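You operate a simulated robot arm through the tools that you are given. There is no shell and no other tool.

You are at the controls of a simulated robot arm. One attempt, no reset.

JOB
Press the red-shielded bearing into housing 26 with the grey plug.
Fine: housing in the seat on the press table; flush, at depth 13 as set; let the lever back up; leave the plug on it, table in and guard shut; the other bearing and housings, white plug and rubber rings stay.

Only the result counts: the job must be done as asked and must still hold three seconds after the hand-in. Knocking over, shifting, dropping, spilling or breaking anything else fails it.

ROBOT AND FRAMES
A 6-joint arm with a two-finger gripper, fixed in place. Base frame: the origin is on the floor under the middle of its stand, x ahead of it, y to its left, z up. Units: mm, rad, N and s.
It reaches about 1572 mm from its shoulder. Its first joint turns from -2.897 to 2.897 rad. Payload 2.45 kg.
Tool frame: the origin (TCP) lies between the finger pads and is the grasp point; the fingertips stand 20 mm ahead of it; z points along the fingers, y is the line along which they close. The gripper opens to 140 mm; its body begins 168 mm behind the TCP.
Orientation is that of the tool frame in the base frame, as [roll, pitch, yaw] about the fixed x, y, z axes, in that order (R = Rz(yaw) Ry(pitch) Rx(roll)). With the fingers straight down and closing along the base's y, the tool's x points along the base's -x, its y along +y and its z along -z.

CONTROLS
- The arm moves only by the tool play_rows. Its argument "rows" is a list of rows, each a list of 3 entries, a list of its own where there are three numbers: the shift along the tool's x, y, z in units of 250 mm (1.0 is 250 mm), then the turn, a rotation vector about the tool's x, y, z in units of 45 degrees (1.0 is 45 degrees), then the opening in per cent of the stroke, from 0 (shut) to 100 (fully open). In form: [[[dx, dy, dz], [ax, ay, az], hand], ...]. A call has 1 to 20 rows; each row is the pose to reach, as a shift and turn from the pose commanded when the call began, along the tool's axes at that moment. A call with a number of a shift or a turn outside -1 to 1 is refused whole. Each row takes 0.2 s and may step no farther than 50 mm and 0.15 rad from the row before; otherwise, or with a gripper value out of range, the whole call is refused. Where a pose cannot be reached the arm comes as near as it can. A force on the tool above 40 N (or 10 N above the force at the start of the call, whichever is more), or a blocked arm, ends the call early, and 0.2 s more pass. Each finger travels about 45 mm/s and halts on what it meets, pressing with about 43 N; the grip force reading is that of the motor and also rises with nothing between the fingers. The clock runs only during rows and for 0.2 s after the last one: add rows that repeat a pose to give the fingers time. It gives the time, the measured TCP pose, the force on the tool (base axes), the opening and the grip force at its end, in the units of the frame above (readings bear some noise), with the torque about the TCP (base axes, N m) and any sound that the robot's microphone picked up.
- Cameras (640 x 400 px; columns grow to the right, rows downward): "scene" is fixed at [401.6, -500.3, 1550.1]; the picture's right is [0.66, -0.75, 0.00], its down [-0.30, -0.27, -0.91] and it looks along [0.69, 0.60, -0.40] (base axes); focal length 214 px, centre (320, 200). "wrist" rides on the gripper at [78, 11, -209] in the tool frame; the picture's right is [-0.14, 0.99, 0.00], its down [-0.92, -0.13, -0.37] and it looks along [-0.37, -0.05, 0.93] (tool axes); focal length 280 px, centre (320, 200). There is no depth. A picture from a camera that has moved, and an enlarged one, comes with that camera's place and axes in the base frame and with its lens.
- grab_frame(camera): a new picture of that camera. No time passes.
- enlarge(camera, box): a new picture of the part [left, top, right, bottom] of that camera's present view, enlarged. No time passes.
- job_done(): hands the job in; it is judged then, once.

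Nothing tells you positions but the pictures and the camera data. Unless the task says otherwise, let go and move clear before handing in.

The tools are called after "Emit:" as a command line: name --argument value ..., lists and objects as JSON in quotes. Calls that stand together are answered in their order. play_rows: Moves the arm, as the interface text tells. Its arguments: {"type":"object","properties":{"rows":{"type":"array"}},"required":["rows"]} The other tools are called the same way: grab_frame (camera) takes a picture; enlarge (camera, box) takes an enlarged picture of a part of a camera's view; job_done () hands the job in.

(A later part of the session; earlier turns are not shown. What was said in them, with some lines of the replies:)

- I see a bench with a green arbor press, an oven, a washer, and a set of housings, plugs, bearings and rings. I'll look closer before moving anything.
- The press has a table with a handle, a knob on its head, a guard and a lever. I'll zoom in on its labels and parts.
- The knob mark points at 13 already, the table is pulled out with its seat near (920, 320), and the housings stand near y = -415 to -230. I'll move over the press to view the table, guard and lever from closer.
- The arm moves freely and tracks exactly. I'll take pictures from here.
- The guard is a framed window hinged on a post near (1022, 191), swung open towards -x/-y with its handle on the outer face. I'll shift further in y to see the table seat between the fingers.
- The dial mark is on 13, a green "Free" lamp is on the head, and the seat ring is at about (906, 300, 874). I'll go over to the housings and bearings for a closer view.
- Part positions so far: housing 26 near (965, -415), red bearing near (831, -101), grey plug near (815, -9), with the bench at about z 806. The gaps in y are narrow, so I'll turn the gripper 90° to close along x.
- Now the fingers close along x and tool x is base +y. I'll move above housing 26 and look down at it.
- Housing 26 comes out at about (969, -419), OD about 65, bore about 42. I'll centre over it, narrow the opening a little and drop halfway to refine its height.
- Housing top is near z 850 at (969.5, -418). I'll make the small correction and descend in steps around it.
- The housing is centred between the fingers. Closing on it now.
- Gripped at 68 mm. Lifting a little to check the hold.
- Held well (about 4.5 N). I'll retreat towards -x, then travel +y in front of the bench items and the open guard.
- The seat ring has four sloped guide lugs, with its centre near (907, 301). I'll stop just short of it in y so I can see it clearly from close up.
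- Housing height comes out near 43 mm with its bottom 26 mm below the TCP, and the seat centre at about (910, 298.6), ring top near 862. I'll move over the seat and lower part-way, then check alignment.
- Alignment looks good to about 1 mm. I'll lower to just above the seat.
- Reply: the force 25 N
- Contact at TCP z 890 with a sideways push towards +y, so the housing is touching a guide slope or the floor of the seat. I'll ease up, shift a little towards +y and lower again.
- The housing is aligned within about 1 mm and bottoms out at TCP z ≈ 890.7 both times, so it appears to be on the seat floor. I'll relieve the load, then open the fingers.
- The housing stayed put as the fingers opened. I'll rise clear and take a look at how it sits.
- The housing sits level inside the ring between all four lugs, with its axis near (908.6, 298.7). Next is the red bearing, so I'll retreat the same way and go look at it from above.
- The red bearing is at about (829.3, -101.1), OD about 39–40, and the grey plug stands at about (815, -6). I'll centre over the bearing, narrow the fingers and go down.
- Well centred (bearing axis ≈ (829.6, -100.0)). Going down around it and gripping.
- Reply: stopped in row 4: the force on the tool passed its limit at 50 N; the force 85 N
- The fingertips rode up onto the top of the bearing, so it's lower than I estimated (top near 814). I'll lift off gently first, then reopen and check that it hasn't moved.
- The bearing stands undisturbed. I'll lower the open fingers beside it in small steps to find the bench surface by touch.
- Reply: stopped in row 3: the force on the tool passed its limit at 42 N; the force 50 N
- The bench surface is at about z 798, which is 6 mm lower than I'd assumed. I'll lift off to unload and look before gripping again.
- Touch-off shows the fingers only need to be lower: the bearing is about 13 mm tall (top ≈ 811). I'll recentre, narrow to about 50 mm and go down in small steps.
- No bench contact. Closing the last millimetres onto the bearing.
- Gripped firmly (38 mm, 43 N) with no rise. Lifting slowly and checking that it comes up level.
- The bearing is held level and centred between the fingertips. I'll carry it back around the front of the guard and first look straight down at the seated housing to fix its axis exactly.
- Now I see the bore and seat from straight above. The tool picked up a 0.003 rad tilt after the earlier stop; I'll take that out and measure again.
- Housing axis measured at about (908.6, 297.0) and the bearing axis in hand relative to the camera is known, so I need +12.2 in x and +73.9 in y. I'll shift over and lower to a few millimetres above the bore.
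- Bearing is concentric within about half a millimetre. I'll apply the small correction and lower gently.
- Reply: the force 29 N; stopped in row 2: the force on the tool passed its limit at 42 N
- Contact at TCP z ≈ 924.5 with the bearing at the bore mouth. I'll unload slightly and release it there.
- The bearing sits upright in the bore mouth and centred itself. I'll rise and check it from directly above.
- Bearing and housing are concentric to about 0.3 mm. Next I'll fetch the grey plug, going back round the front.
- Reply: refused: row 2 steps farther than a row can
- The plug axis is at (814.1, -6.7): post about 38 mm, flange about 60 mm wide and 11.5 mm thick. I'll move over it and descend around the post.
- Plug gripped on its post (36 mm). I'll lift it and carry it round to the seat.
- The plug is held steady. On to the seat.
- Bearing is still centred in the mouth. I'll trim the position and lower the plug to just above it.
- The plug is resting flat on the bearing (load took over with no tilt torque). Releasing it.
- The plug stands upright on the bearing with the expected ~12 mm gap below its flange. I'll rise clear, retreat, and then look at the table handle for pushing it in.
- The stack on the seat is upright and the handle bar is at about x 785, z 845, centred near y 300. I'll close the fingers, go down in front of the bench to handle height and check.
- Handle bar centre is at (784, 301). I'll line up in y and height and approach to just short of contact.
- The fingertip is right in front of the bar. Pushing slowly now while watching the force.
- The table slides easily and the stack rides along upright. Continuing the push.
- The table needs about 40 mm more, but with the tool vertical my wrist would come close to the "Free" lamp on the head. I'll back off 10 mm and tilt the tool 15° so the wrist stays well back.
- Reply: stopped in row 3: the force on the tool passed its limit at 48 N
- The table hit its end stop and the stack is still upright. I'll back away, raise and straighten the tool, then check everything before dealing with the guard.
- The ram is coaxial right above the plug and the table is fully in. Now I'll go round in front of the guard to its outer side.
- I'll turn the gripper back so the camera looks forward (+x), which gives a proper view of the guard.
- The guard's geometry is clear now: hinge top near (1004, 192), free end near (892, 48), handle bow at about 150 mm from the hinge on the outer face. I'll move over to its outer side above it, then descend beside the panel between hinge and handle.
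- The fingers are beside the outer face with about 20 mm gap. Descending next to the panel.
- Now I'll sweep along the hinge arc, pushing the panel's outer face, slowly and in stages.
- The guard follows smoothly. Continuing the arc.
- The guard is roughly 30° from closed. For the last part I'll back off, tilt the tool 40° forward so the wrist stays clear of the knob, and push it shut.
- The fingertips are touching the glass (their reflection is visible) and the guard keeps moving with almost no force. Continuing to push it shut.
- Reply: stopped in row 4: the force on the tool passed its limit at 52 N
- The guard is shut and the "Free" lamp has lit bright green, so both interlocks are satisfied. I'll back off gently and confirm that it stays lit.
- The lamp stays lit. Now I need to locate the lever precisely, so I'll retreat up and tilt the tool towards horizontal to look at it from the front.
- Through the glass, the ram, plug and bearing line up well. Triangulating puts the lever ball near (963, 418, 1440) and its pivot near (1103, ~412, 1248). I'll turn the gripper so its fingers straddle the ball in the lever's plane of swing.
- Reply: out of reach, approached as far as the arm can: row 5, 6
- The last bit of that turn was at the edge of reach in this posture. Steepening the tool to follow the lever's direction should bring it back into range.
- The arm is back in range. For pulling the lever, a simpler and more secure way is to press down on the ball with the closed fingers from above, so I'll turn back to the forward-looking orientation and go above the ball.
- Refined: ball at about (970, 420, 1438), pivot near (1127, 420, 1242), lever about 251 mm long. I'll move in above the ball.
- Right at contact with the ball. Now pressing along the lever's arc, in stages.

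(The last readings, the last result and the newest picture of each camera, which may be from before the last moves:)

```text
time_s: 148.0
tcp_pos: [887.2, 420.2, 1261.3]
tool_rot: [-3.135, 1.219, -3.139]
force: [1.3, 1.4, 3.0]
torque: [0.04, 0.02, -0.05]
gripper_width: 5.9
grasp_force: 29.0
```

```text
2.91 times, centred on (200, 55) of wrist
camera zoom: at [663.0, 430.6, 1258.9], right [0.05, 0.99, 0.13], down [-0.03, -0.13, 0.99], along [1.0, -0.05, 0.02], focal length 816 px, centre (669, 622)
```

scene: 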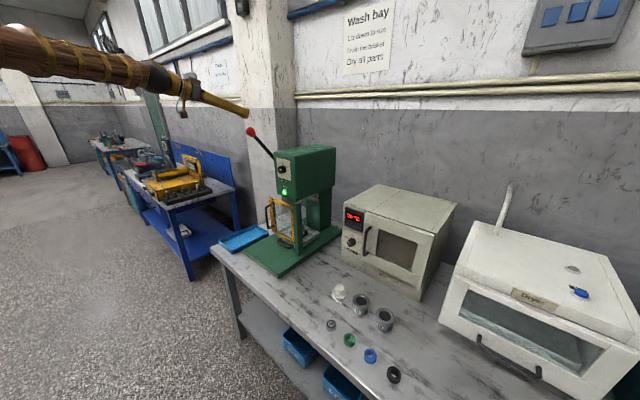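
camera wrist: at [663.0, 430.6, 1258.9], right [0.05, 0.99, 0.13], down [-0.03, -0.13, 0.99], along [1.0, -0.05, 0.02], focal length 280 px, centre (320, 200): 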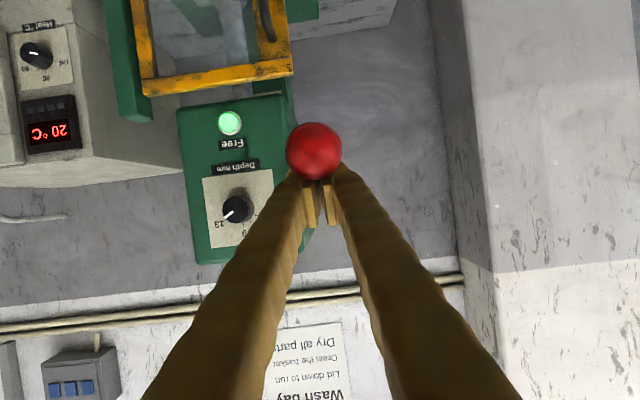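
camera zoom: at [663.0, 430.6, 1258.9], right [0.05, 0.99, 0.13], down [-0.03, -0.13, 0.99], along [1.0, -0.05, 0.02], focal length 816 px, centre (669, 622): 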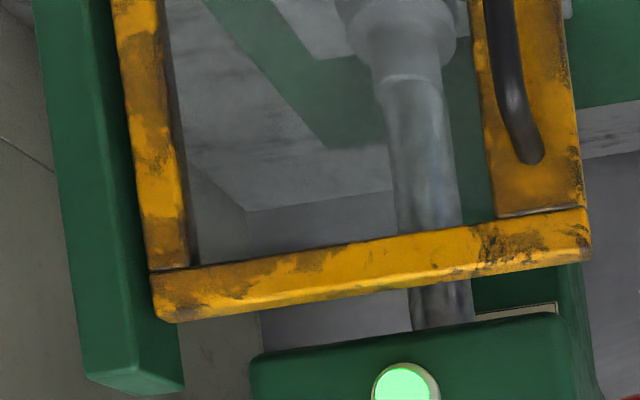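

The ram has come down onto the plug. Continuing the stroke slowly, now watching for the press load and the end stop.

Emit:
play_rows --rows '[[[0.0197, 0, 0.0055], [0, 0, 0], 0], [[0.0394, 0, 0.0111], [0, 0, 0], 0], [[0.0585, 0, 0.02], [0, 0, 0], 0], [[0.0777, 0, 0.0287], [0, 0, 0], 0]]'

Emit:
enlarge --camera "wrist" --box '[90, 0, 310, 110]'

```text
time_s: 149.0
tcp_pos: [886.4, 420.1, 1238.6]
tool_rot: [-3.137, 1.218, -3.138]
force: [1.4, 1.4, 3.7]
torque: [0.0, 0.04, 0.02]
gripper_width: 6.0
grasp_force: 29.4
```

```text
2.91 times, centred on (200, 55) of wrist
camera zoom: at [663.3, 430.6, 1238.0], right [0.05, 0.99, 0.13], down [-0.03, -0.13, 0.99], along [1.0, -0.05, 0.02], focal length 816 px, centre (669, 622)
```

zoom: 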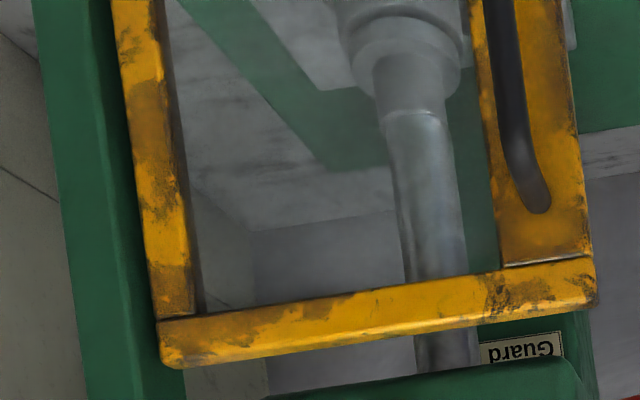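

Emit:
play_rows --rows '[[[0.0184, 0, 0.0096], [0, 0, 0], 0], [[0.0368, 0, 0.0192], [0, 0, 0], 0], [[0.0553, 0, 0.0294], [0, 0, 0], 0], [[0.0737, 0, 0.0396], [0, 0, 0], 0]]'

Emit:
enlarge --camera "wrist" --box '[90, 0, 310, 110]'

Emit:
enlarge --camera "scene" --box '[210, 110, 340, 260]'

```text
time_s: 150.0
tcp_pos: [889.7, 418.5, 1218.3]
tool_rot: [-3.138, 1.22, -3.135]
force: [-2.1, 2.1, 3.3]
torque: [0.07, 0.04, 0.04]
gripper_width: 0.0
grasp_force: 29.5
```

```text
2.91 times, centred on (200, 55) of wrist
camera zoom: at [665.9, 430.1, 1217.5], right [0.05, 0.99, 0.13], down [-0.03, -0.13, 0.99], along [1.0, -0.05, 0.02], focal length 816 px, centre (669, 622)
```

zoom: 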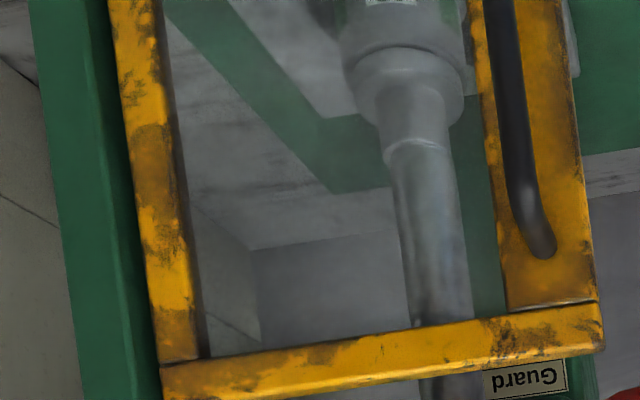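

```text
2.67 times, centred on (275, 185) of scene
camera zoom: at [401.6, -500.3, 1550.1], right [0.66, -0.75, 0.0], down [-0.3, -0.27, -0.91], along [0.69, 0.6, -0.4], focal length 572 px, centre (440, 240)
```

zoom: 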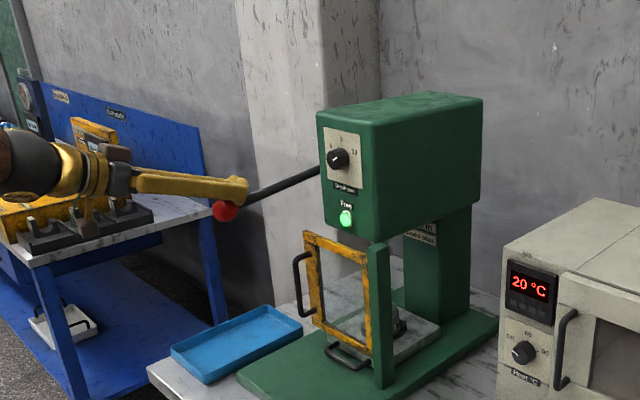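

I'll follow the lever rigidly now, rotating the tool about the pivot together with it, so the contact on the ball stays the same.

Emit:
play_rows --rows '[[[0.0184, 0, 0.0095], [0, -0.0278, 0], 0], [[0.0369, 0, 0.019], [0, -0.0556, 0], 0], [[0.055, 0, 0.0293], [0, -0.0833, 0], 0], [[0.0732, 0, 0.0396], [0, -0.111, 0], 0]]'

Emit:
enlarge --camera "wrist" --box '[90, 0, 330, 180]'

Emit:
enlarge --camera "scene" --box '[210, 110, 340, 260]'

```text
time_s: 151.0
tcp_pos: [892.1, 421.0, 1200.5]
tool_rot: [-3.14, 1.309, -3.139]
force: [-8.2, 3.0, 29.4]
torque: [0.14, -0.2, -0.09]
gripper_width: 6.2
grasp_force: 29.6
```

```text
2.22 times, centred on (210, 90) of wrist
camera zoom: at [669.5, 430.9, 1179.6], right [0.04, 0.99, 0.13], down [-0.12, -0.13, 0.98], along [0.99, -0.05, 0.11], focal length 623 px, centre (564, 444)
```

zoom: 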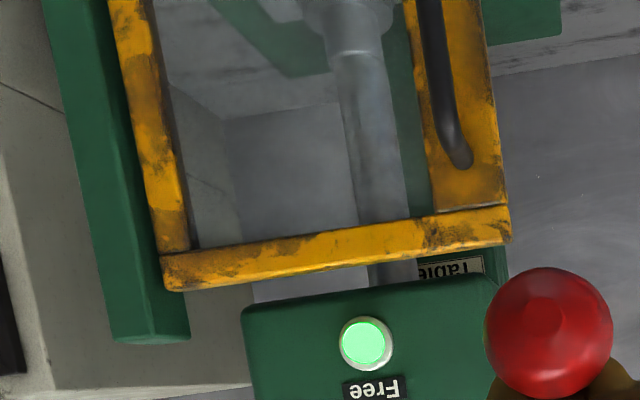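

```text
2.67 times, centred on (275, 185) of scene
camera zoom: at [401.6, -500.3, 1550.1], right [0.66, -0.75, 0.0], down [-0.3, -0.27, -0.91], along [0.69, 0.6, -0.4], focal length 572 px, centre (440, 240)
```

zoom: 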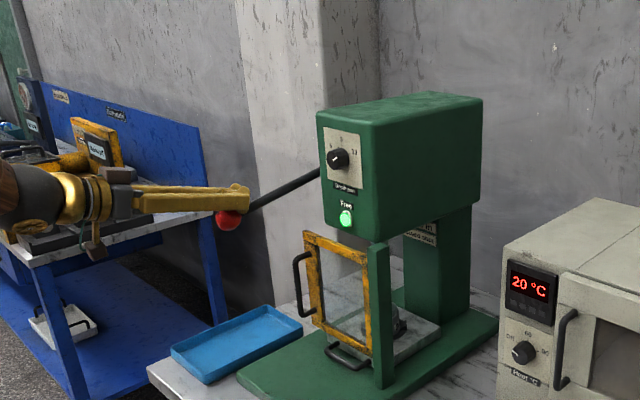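

The press load has come on (about 30 N at the ball). Continuing in small increments.

Emit:
play_rows --rows '[[[0.0185, 0, 0.0096], [0, -0.0278, 0], 0], [[0.037, 0, 0.0192], [0, -0.0556, 0], 0], [[0.037, 0, 0.0192], [0, -0.0556, 0], 0]]'

Emit:
enlarge --camera "wrist" --box '[90, 0, 330, 180]'

Emit:
enlarge --camera "scene" --box '[210, 110, 340, 260]'

```text
time_s: 151.4
tcp_pos: [892.2, 420.0, 1201.1]
tool_rot: [3.134, 1.325, 3.132]
force: [-11.1, -2.2, 27.5]
torque: [-0.06, -0.09, -0.04]
gripper_width: 6.1
grasp_force: 29.8
stopped in row 1: the force on the tool passed its limit at 45 N (the readings are from after the stop); the commanded pose is now the measured one
```

```text
2.22 times, centred on (210, 90) of wrist
camera zoom: at [670.3, 431.1, 1176.3], right [0.03, 0.99, 0.14], down [-0.13, -0.13, 0.98], along [0.99, -0.05, 0.13], focal length 623 px, centre (564, 444)
```

zoom: 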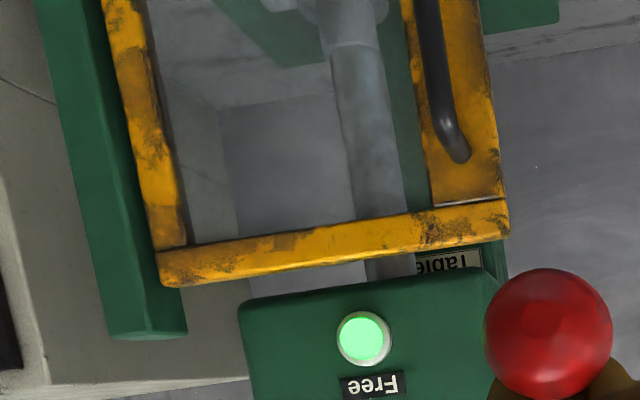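

```text
2.67 times, centred on (275, 185) of scene
camera zoom: at [401.6, -500.3, 1550.1], right [0.66, -0.75, 0.0], down [-0.3, -0.27, -0.91], along [0.69, 0.6, -0.4], focal length 572 px, centre (440, 240)
```

zoom: 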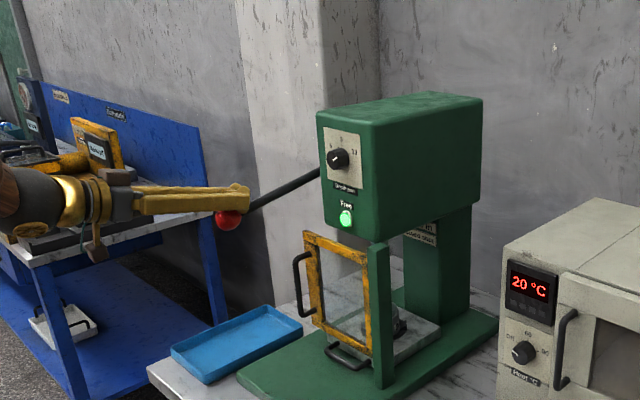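

Emit:
enlarge --camera "wrist" --box '[180, 0, 270, 60]'

Emit:
enlarge --camera "scene" --box '[280, 215, 315, 250]'

```text
6.67 times, centred on (225, 30) of wrist
camera zoom: at [670.3, 431.1, 1176.3], right [0.03, 0.99, 0.14], down [-0.13, -0.13, 0.98], along [0.99, -0.05, 0.13], focal length 1869 px, centre (953, 1333)
```

zoom: 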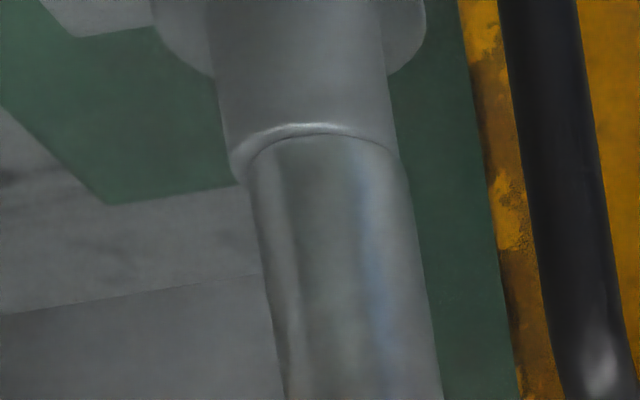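

```text
11.43 times, centred on (298, 232) of scene
camera zoom: at [401.6, -500.3, 1550.1], right [0.66, -0.75, 0.0], down [-0.3, -0.27, -0.91], along [0.69, 0.6, -0.4], focal length 2451 px, centre (577, -171)
```

zoom: 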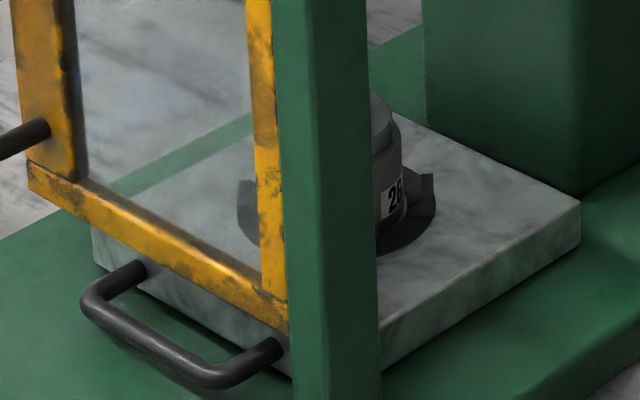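

Emit:
enlarge --camera "scene" --box '[296, 220, 316, 240]'

```text
16.00 times, centred on (306, 230) of scene
camera zoom: at [401.6, -500.3, 1550.1], right [0.66, -0.75, 0.0], down [-0.3, -0.27, -0.91], along [0.69, 0.6, -0.4], focal length 3432 px, centre (544, -280)
```

zoom: 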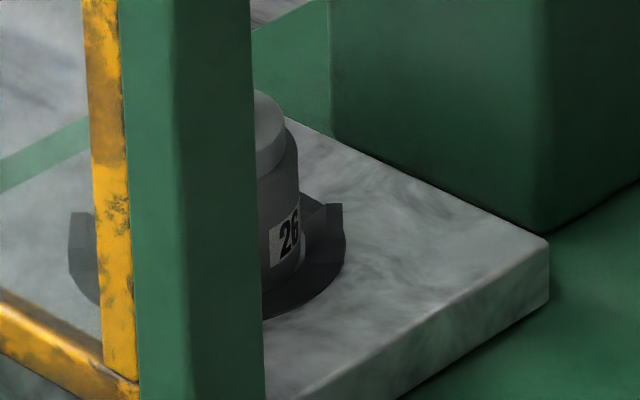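

From this angle the plug's flange now sits right down on the housing with no gap. I'll make one more small push to be sure it has bottomed out.

Emit:
play_rows --rows '[[[0.006, 0, 0.002], [0, -0.006, 0], 0], [[0.012, 0, 0.004], [0, -0.012, 0], 0], [[0.018, 0, 0.006], [0, -0.018, 0], 0], [[0.024, 0, 0.008], [0, -0.024, 0], 0]]'

Emit:
enlarge --camera "scene" --box '[296, 220, 316, 240]'

```text
time_s: 151.9
tcp_pos: [892.1, 420.2, 1201.5]
tool_rot: [3.137, 1.335, 3.137]
force: [-7.2, -4.9, 24.4]
torque: [-0.12, -0.15, 0.02]
gripper_width: 6.1
grasp_force: 29.9
stopped in row 2: the force on the tool passed its limit at 41 N (the readings are from after the stop); the commanded pose is now the measured one
```

```text
16.00 times, centred on (306, 230) of scene
camera zoom: at [401.6, -500.3, 1550.1], right [0.66, -0.75, 0.0], down [-0.3, -0.27, -0.91], along [0.69, 0.6, -0.4], focal length 3432 px, centre (544, -280)
```

zoom: 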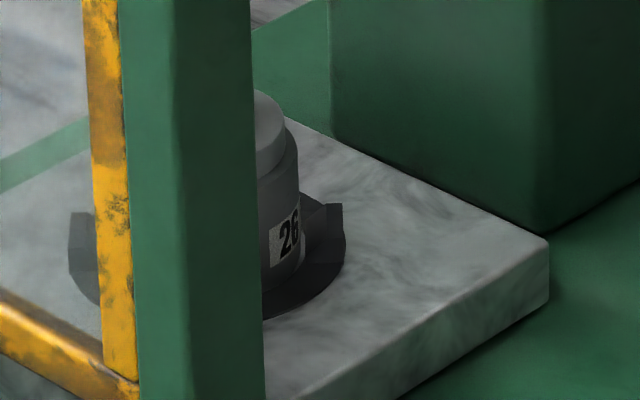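

It's hard against the stop, with the flange seated on the housing. Now I'll ease back up along the arc and see whether the lever follows.

Emit:
play_rows --rows '[[[-0.0194, 0, -0.0074], [0, 0.0278, 0], 0], [[-0.0388, 0, -0.0148], [0, 0.0556, 0], 0], [[-0.0582, 0, -0.0222], [0, 0.0833, 0], 0], [[-0.0776, 0, -0.0297], [0, 0.111, 0], 0], [[-0.0776, 0, -0.0297], [0, 0.111, 0], 0]]'

Emit:
enlarge --camera "scene" --box '[210, 110, 340, 260]'

Emit:
grab_frame --camera "wrist"

```text
time_s: 153.1
tcp_pos: [890.5, 422.0, 1219.0]
tool_rot: [3.14, 1.245, 3.14]
force: [-0.2, -2.0, 0.5]
torque: [-0.04, 0.03, 0.02]
gripper_width: 0.0
grasp_force: 29.1
```

```text
2.67 times, centred on (275, 185) of scene
camera zoom: at [401.6, -500.3, 1550.1], right [0.66, -0.75, 0.0], down [-0.3, -0.27, -0.91], along [0.69, 0.6, -0.4], focal length 572 px, centre (440, 240)
```

zoom: 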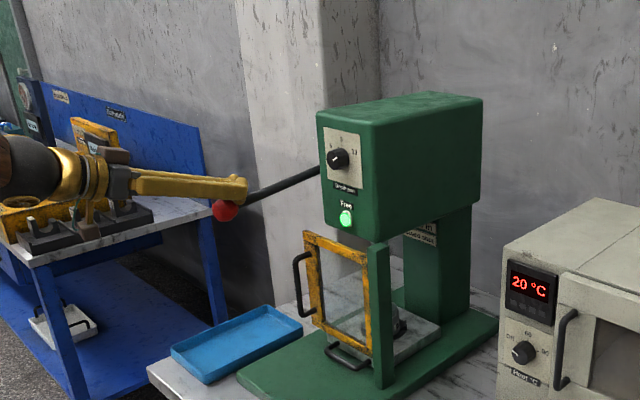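

```text
taken
camera wrist: at [666.9, 431.6, 1212.2], right [0.04, 0.99, 0.13], down [-0.05, -0.13, 0.99], along [1.0, -0.05, 0.05], focal length 280 px, centre (320, 200)
```

wrist: 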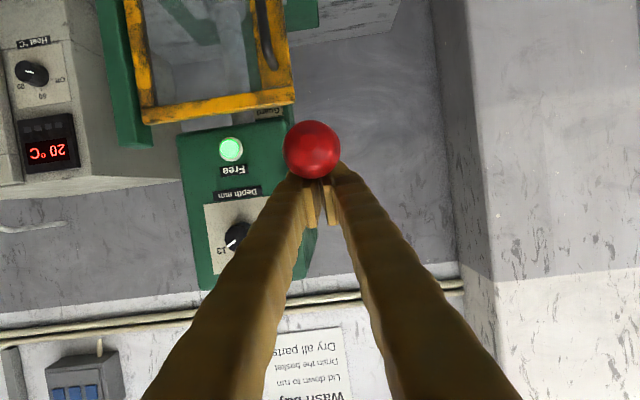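

The lever follows under its return spring. I'll guide it up gently.

Emit:
play_rows --rows '[[[-0.0228, 0, -0.0133], [0, 0, 0], 0], [[-0.0455, 0, -0.0265], [0, 0, 0], 0], [[-0.085, 0, -0.046], [0, 0, 0], 0], [[-0.1241, 0, -0.065], [0, 0, 0], 0], [[-0.165, 0, -0.081], [0, 0, 0], 0], [[-0.2058, 0, -0.097], [0, 0, 0], 0], [[-0.248, 0, -0.109], [0, 0, 0], 0], [[-0.29, 0, -0.1214], [0, 0, 0], 0], [[-0.333, 0, -0.13], [0, 0, 0], 0], [[-0.3758, 0, -0.1388], [0, 0, 0], 0], [[-0.419, 0, -0.1435], [0, 0, 0], 0], [[-0.463, 0, -0.1482], [0, 0, 0], 0], [[-0.507, 0, -0.149], [0, 0, 0], 0], [[-0.5502, 0, -0.1503], [0, 0, 0], 0]]'

Emit:
enlarge --camera "scene" --box '[210, 90, 340, 260]'

Emit:
grab_frame --camera "wrist"

```text
time_s: 156.1
tcp_pos: [898.8, 420.7, 1361.0]
tool_rot: [3.14, 1.244, 3.137]
force: [0.2, -0.9, 0.8]
torque: [0.01, -0.02, -0.02]
gripper_width: 0.0
grasp_force: 29.1
```

```text
2.35 times, centred on (275, 175) of scene
camera zoom: at [401.6, -500.3, 1550.1], right [0.66, -0.75, 0.0], down [-0.3, -0.27, -0.91], along [0.69, 0.6, -0.4], focal length 505 px, centre (426, 259)
```

zoom: 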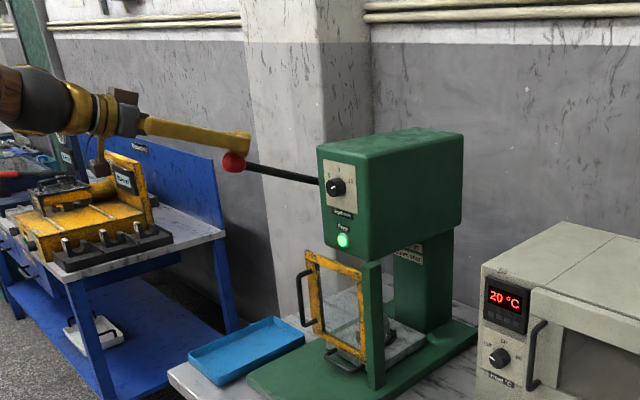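

```text
taken
camera wrist: at [675.8, 431.3, 1354.6], right [0.04, 0.99, 0.13], down [-0.05, -0.13, 0.99], along [1.0, -0.05, 0.05], focal length 280 px, centre (320, 200)
```

wrist: 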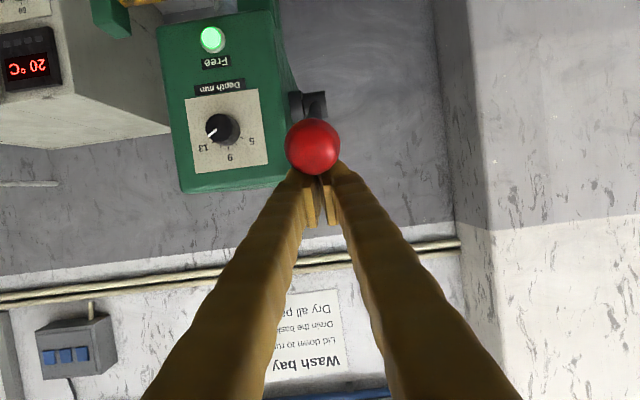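

Emit:
play_rows --rows '[[[-0.044, 0, 0.003], [0, 0, 0], 0], [[-0.0877, 0, 0.0057], [0, 0, 0], 0], [[-0.131, 0, 0.0125], [0, 0, 0], 0], [[-0.1742, 0, 0.019], [0, 0, 0], 0], [[-0.217, 0, 0.0294], [0, 0, 0], 0], [[-0.2595, 0, 0.0398], [0, 0, 0], 0], [[-0.301, 0, 0.054], [0, 0, 0], 0], [[-0.3422, 0, 0.0679], [0, 0, 0], 0], [[-0.383, 0, 0.0855], [0, 0, 0], 0], [[-0.4226, 0, 0.1031], [0, 0, 0], 0], [[-0.471, 0, 0.13], [0, 0, 0], 0], [[-0.519, 0, 0.157], [0, 0, 0], 0], [[-0.559, 0, 0.143], [0, 0, 0], 0], [[-0.67, 0, 0.1055], [0, 0, 0], 0]]'

Emit:
enlarge --camera "scene" --box '[210, 90, 340, 260]'

Emit:
grab_frame --camera "wrist"

```text
time_s: 159.1
tcp_pos: [978.8, 421.1, 1511.0]
tool_rot: [3.141, 1.244, 3.14]
force: [0.2, 0.4, -0.6]
torque: [0.0, -0.01, 0.0]
gripper_width: 0.0
grasp_force: 29.8
```

```text
2.35 times, centred on (275, 175) of scene
camera zoom: at [401.6, -500.3, 1550.1], right [0.66, -0.75, 0.0], down [-0.3, -0.27, -0.91], along [0.69, 0.6, -0.4], focal length 505 px, centre (426, 259)
```

zoom: 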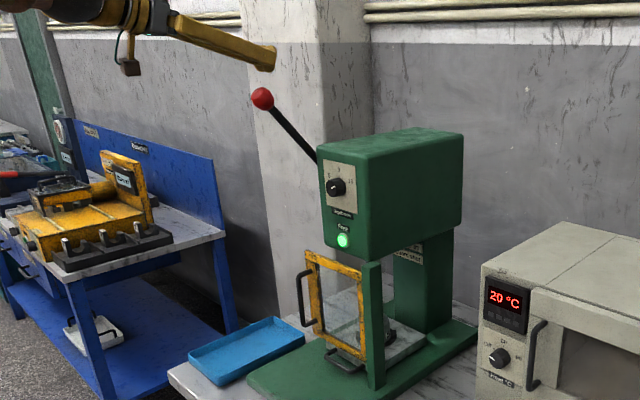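

```text
taken
camera wrist: at [754.8, 430.8, 1505.3], right [0.04, 0.99, 0.13], down [-0.05, -0.13, 0.99], along [1.0, -0.05, 0.05], focal length 280 px, centre (320, 200)
```

wrist: 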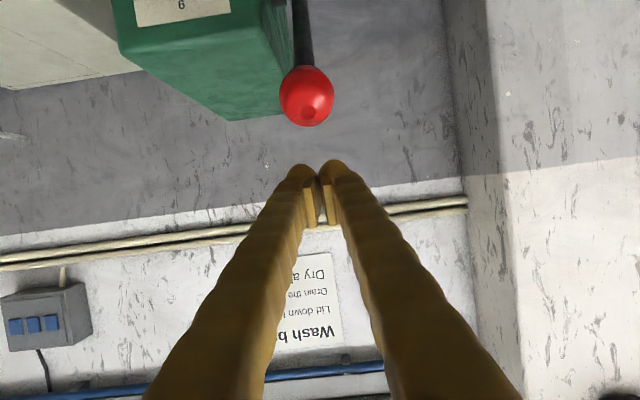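

The lever is back fully up and the lamp still shows Free. I'll retreat and inspect the pressed stack through the glass.

Emit:
play_rows --rows '[[[0.054, 0, -0.158], [0, 0, 0], 0], [[0.107, 0, -0.316], [0, 0, 0], 0], [[0.161, 0, -0.474], [0, 0, 0], 0], [[0.215, 0, -0.632], [0, 0, 0], 0], [[0.268, 0, -0.79], [0, 0, 0], 0], [[0.322, 0, -0.947], [0, 0, 0], 0]]'

Emit:
play_rows --rows '[[[0.18, -0.05, 0.05], [0, 0, 0], 0], [[0.36, -0.1, 0.1], [0, 0, 0], 0], [[0.54, -0.15, 0.15], [0, 0, 0], 0], [[0.72, -0.2, 0.2], [0, 0, 0], 0], [[0.9, -0.25, 0.25], [0, 0, 0], 0]]'

Emit:
grab_frame --camera "wrist"

```text
time_s: 160.5
tcp_pos: [727.8, 421.1, 1510.1]
tool_rot: [-3.141, 1.242, -3.141]
force: [1.2, -0.1, -0.9]
torque: [0.01, -0.02, -0.02]
gripper_width: 0.0
grasp_force: 29.4
```

```text
time_s: 161.7
tcp_pos: [712.2, 355.2, 1283.7]
tool_rot: [3.121, 1.25, 3.119]
force: [0.1, 0.1, 0.0]
torque: [0.02, -0.01, -0.04]
gripper_width: 0.2
grasp_force: 29.4
```

```text
taken
camera wrist: at [489.3, 366.1, 1275.9], right [0.05, 0.99, 0.14], down [-0.06, -0.13, 0.99], along [1.0, -0.05, 0.05], focal length 280 px, centre (320, 200)
```

wrist: 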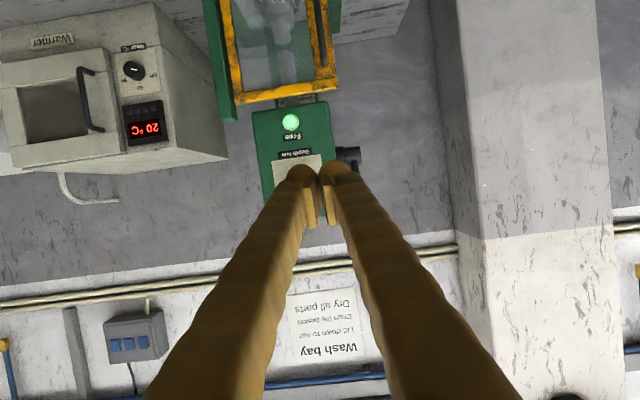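

Emit:
play_rows --rows '[[[0.165, -0.04, 0.014], [0, 0, 0], 0], [[0.33, -0.08, 0.027], [0, 0, 0], 0], [[0.495, -0.12, 0.041], [0, 0, 0], 0], [[0.66, -0.16, 0.055], [0, 0, 0], 0], [[0.82, -0.2, 0.068], [0, 0, 0], 0]]'

Emit:
grab_frame --camera "wrist"

Emit:
enlarge --camera "wrist" --box '[210, 40, 350, 170]'

```text
time_s: 162.9
tcp_pos: [661.1, 309.1, 1076.7]
tool_rot: [3.139, 1.245, 3.141]
force: [0.0, 0.1, 0.1]
torque: [0.02, 0.04, 0.03]
gripper_width: 0.1
grasp_force: 29.7
```

```text
taken
camera wrist: at [439.0, 319.9, 1070.6], right [0.04, 0.99, 0.13], down [-0.05, -0.13, 0.99], along [1.0, -0.05, 0.05], focal length 280 px, centre (320, 200)
```

wrist: 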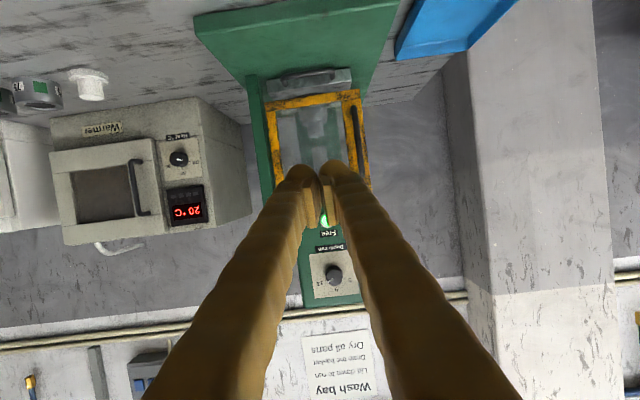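

```text
3.08 times, centred on (280, 105) of wrist
camera zoom: at [439.0, 319.9, 1070.6], right [0.04, 0.99, 0.13], down [-0.05, -0.13, 0.99], along [1.0, -0.05, 0.05], focal length 863 px, centre (443, 492)
```

zoom: 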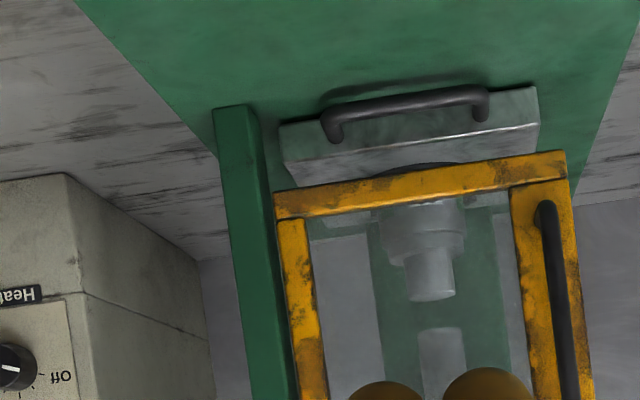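

Emit:
enlarge --camera "wrist" --box '[288, 95, 330, 150]'

Emit:
enlarge --camera "scene" --box '[262, 190, 322, 260]'

Emit:
enlarge --camera "scene" --box '[296, 215, 318, 237]'

```text
7.27 times, centred on (309, 122) of wrist
camera zoom: at [439.0, 319.9, 1070.6], right [0.04, 0.99, 0.13], down [-0.05, -0.13, 0.99], along [1.0, -0.05, 0.05], focal length 2039 px, centre (400, 764)
```

zoom: 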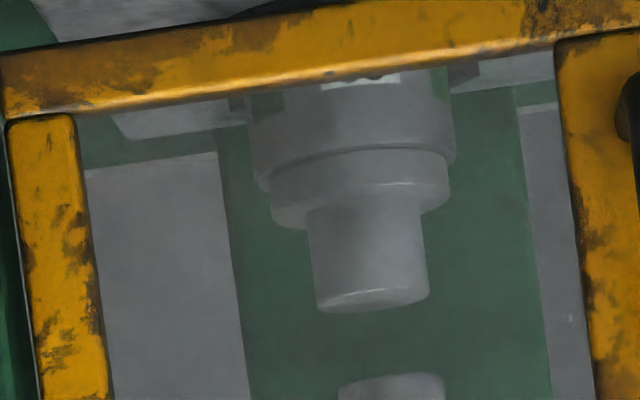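

```text
5.71 times, centred on (292, 225) of scene
camera zoom: at [401.6, -500.3, 1550.1], right [0.66, -0.75, 0.0], down [-0.3, -0.27, -0.91], along [0.69, 0.6, -0.4], focal length 1226 px, centre (480, 57)
```

zoom: 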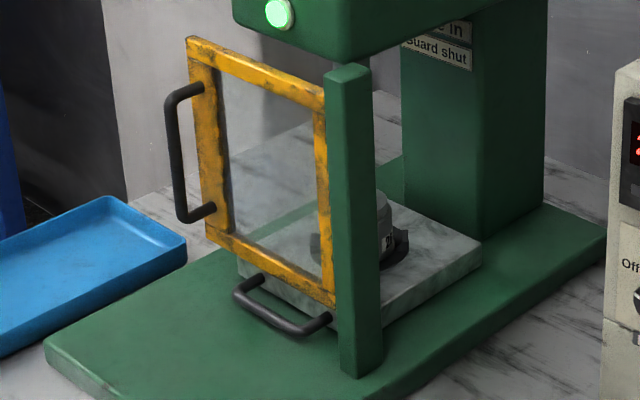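

```text
16.00 times, centred on (307, 226) of scene
camera zoom: at [401.6, -500.3, 1550.1], right [0.66, -0.75, 0.0], down [-0.3, -0.27, -0.91], along [0.69, 0.6, -0.4], focal length 3432 px, centre (528, -216)
```

zoom: 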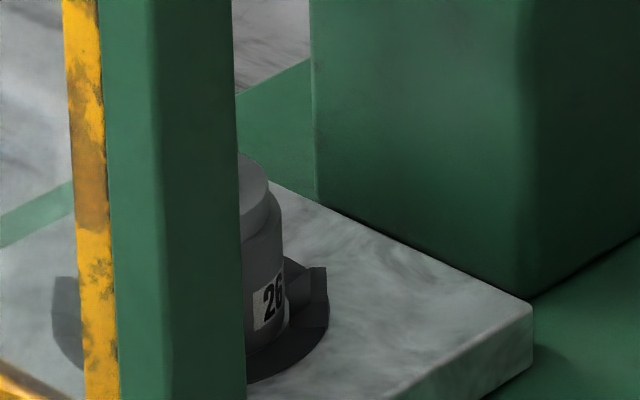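

The flange sits directly on housing 26 with no bearing showing, the ram is up, the table is in and the guard is shut. A last check of the other parts on the bench.

Emit:
grab_frame --camera "scene"

Emit:
enlarge --camera "scene" --box '[270, 270, 430, 390]'

Emit:
enlarge --camera "scene" --box '[230, 110, 350, 210]'

```text
taken
```

scene: 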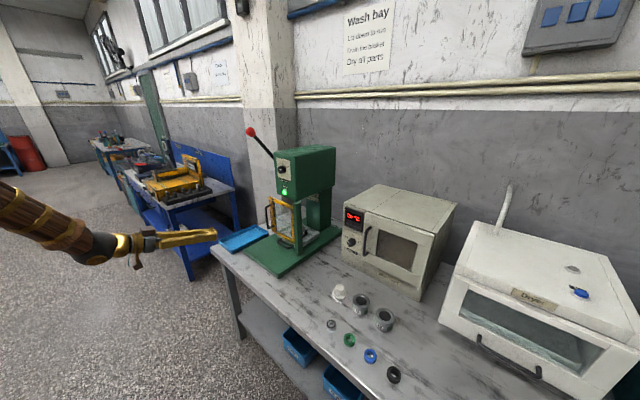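

```text
3.33 times, centred on (350, 330) of scene
camera zoom: at [401.6, -500.3, 1550.1], right [0.66, -0.75, 0.0], down [-0.3, -0.27, -0.91], along [0.69, 0.6, -0.4], focal length 715 px, centre (220, -233)
```

zoom: 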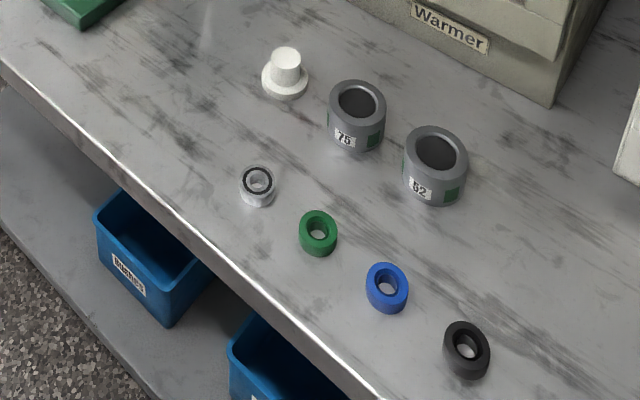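

```text
4.00 times, centred on (290, 160) of scene
camera zoom: at [401.6, -500.3, 1550.1], right [0.66, -0.75, 0.0], down [-0.3, -0.27, -0.91], along [0.69, 0.6, -0.4], focal length 858 px, centre (440, 360)
```

zoom: 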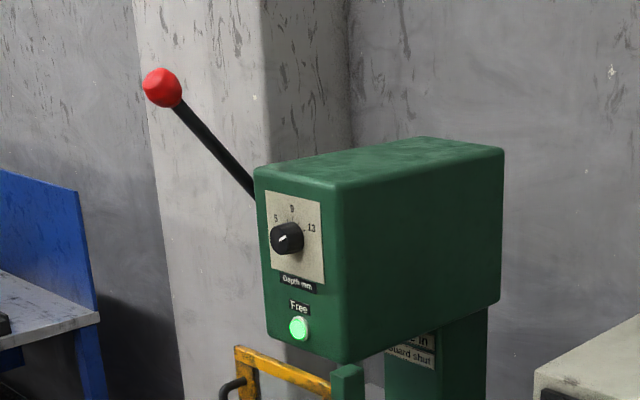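

Everything checks out:
- **Bearing:** pressed into housing 26 in the seat, with the grey plug left on top and its flange down on the housing.
- **Press:** lever back up, dial still on 13, table in, guard shut and the lamp lit.
- **Other parts:** the rest of the bench looks unmoved, and the arm is clear.

I'm handing in.

Emit:
job_done

```text
The job is handed in.
```

I pressed the red-shielded bearing into housing 26 with the grey plug and handed the job in. I don't have the verdict yet.

- **Depth:** the dial was already on 13, so I didn't touch it. I pulled the lever until it met a hard stop. Through the guard's glass, the plug's flange now sits on the housing with no gap, so I take the bearing to be flush. I couldn't see the bearing itself under the plug.
- **Press:** the housing is in the seat, the plug is still on it, the lever is back up, the table is in and the guard is shut. The "Free" lamp is still lit.
- **Other parts:** the black-shielded bearing, housings 52 and 75, the white plug and the rubber rings look unmoved in the last picture.

**First bearing grip:** the fingertips rode up onto the bearing and pressed down on it with about 81 N. I lifted off, and it looked undamaged and in place before I picked it up again.
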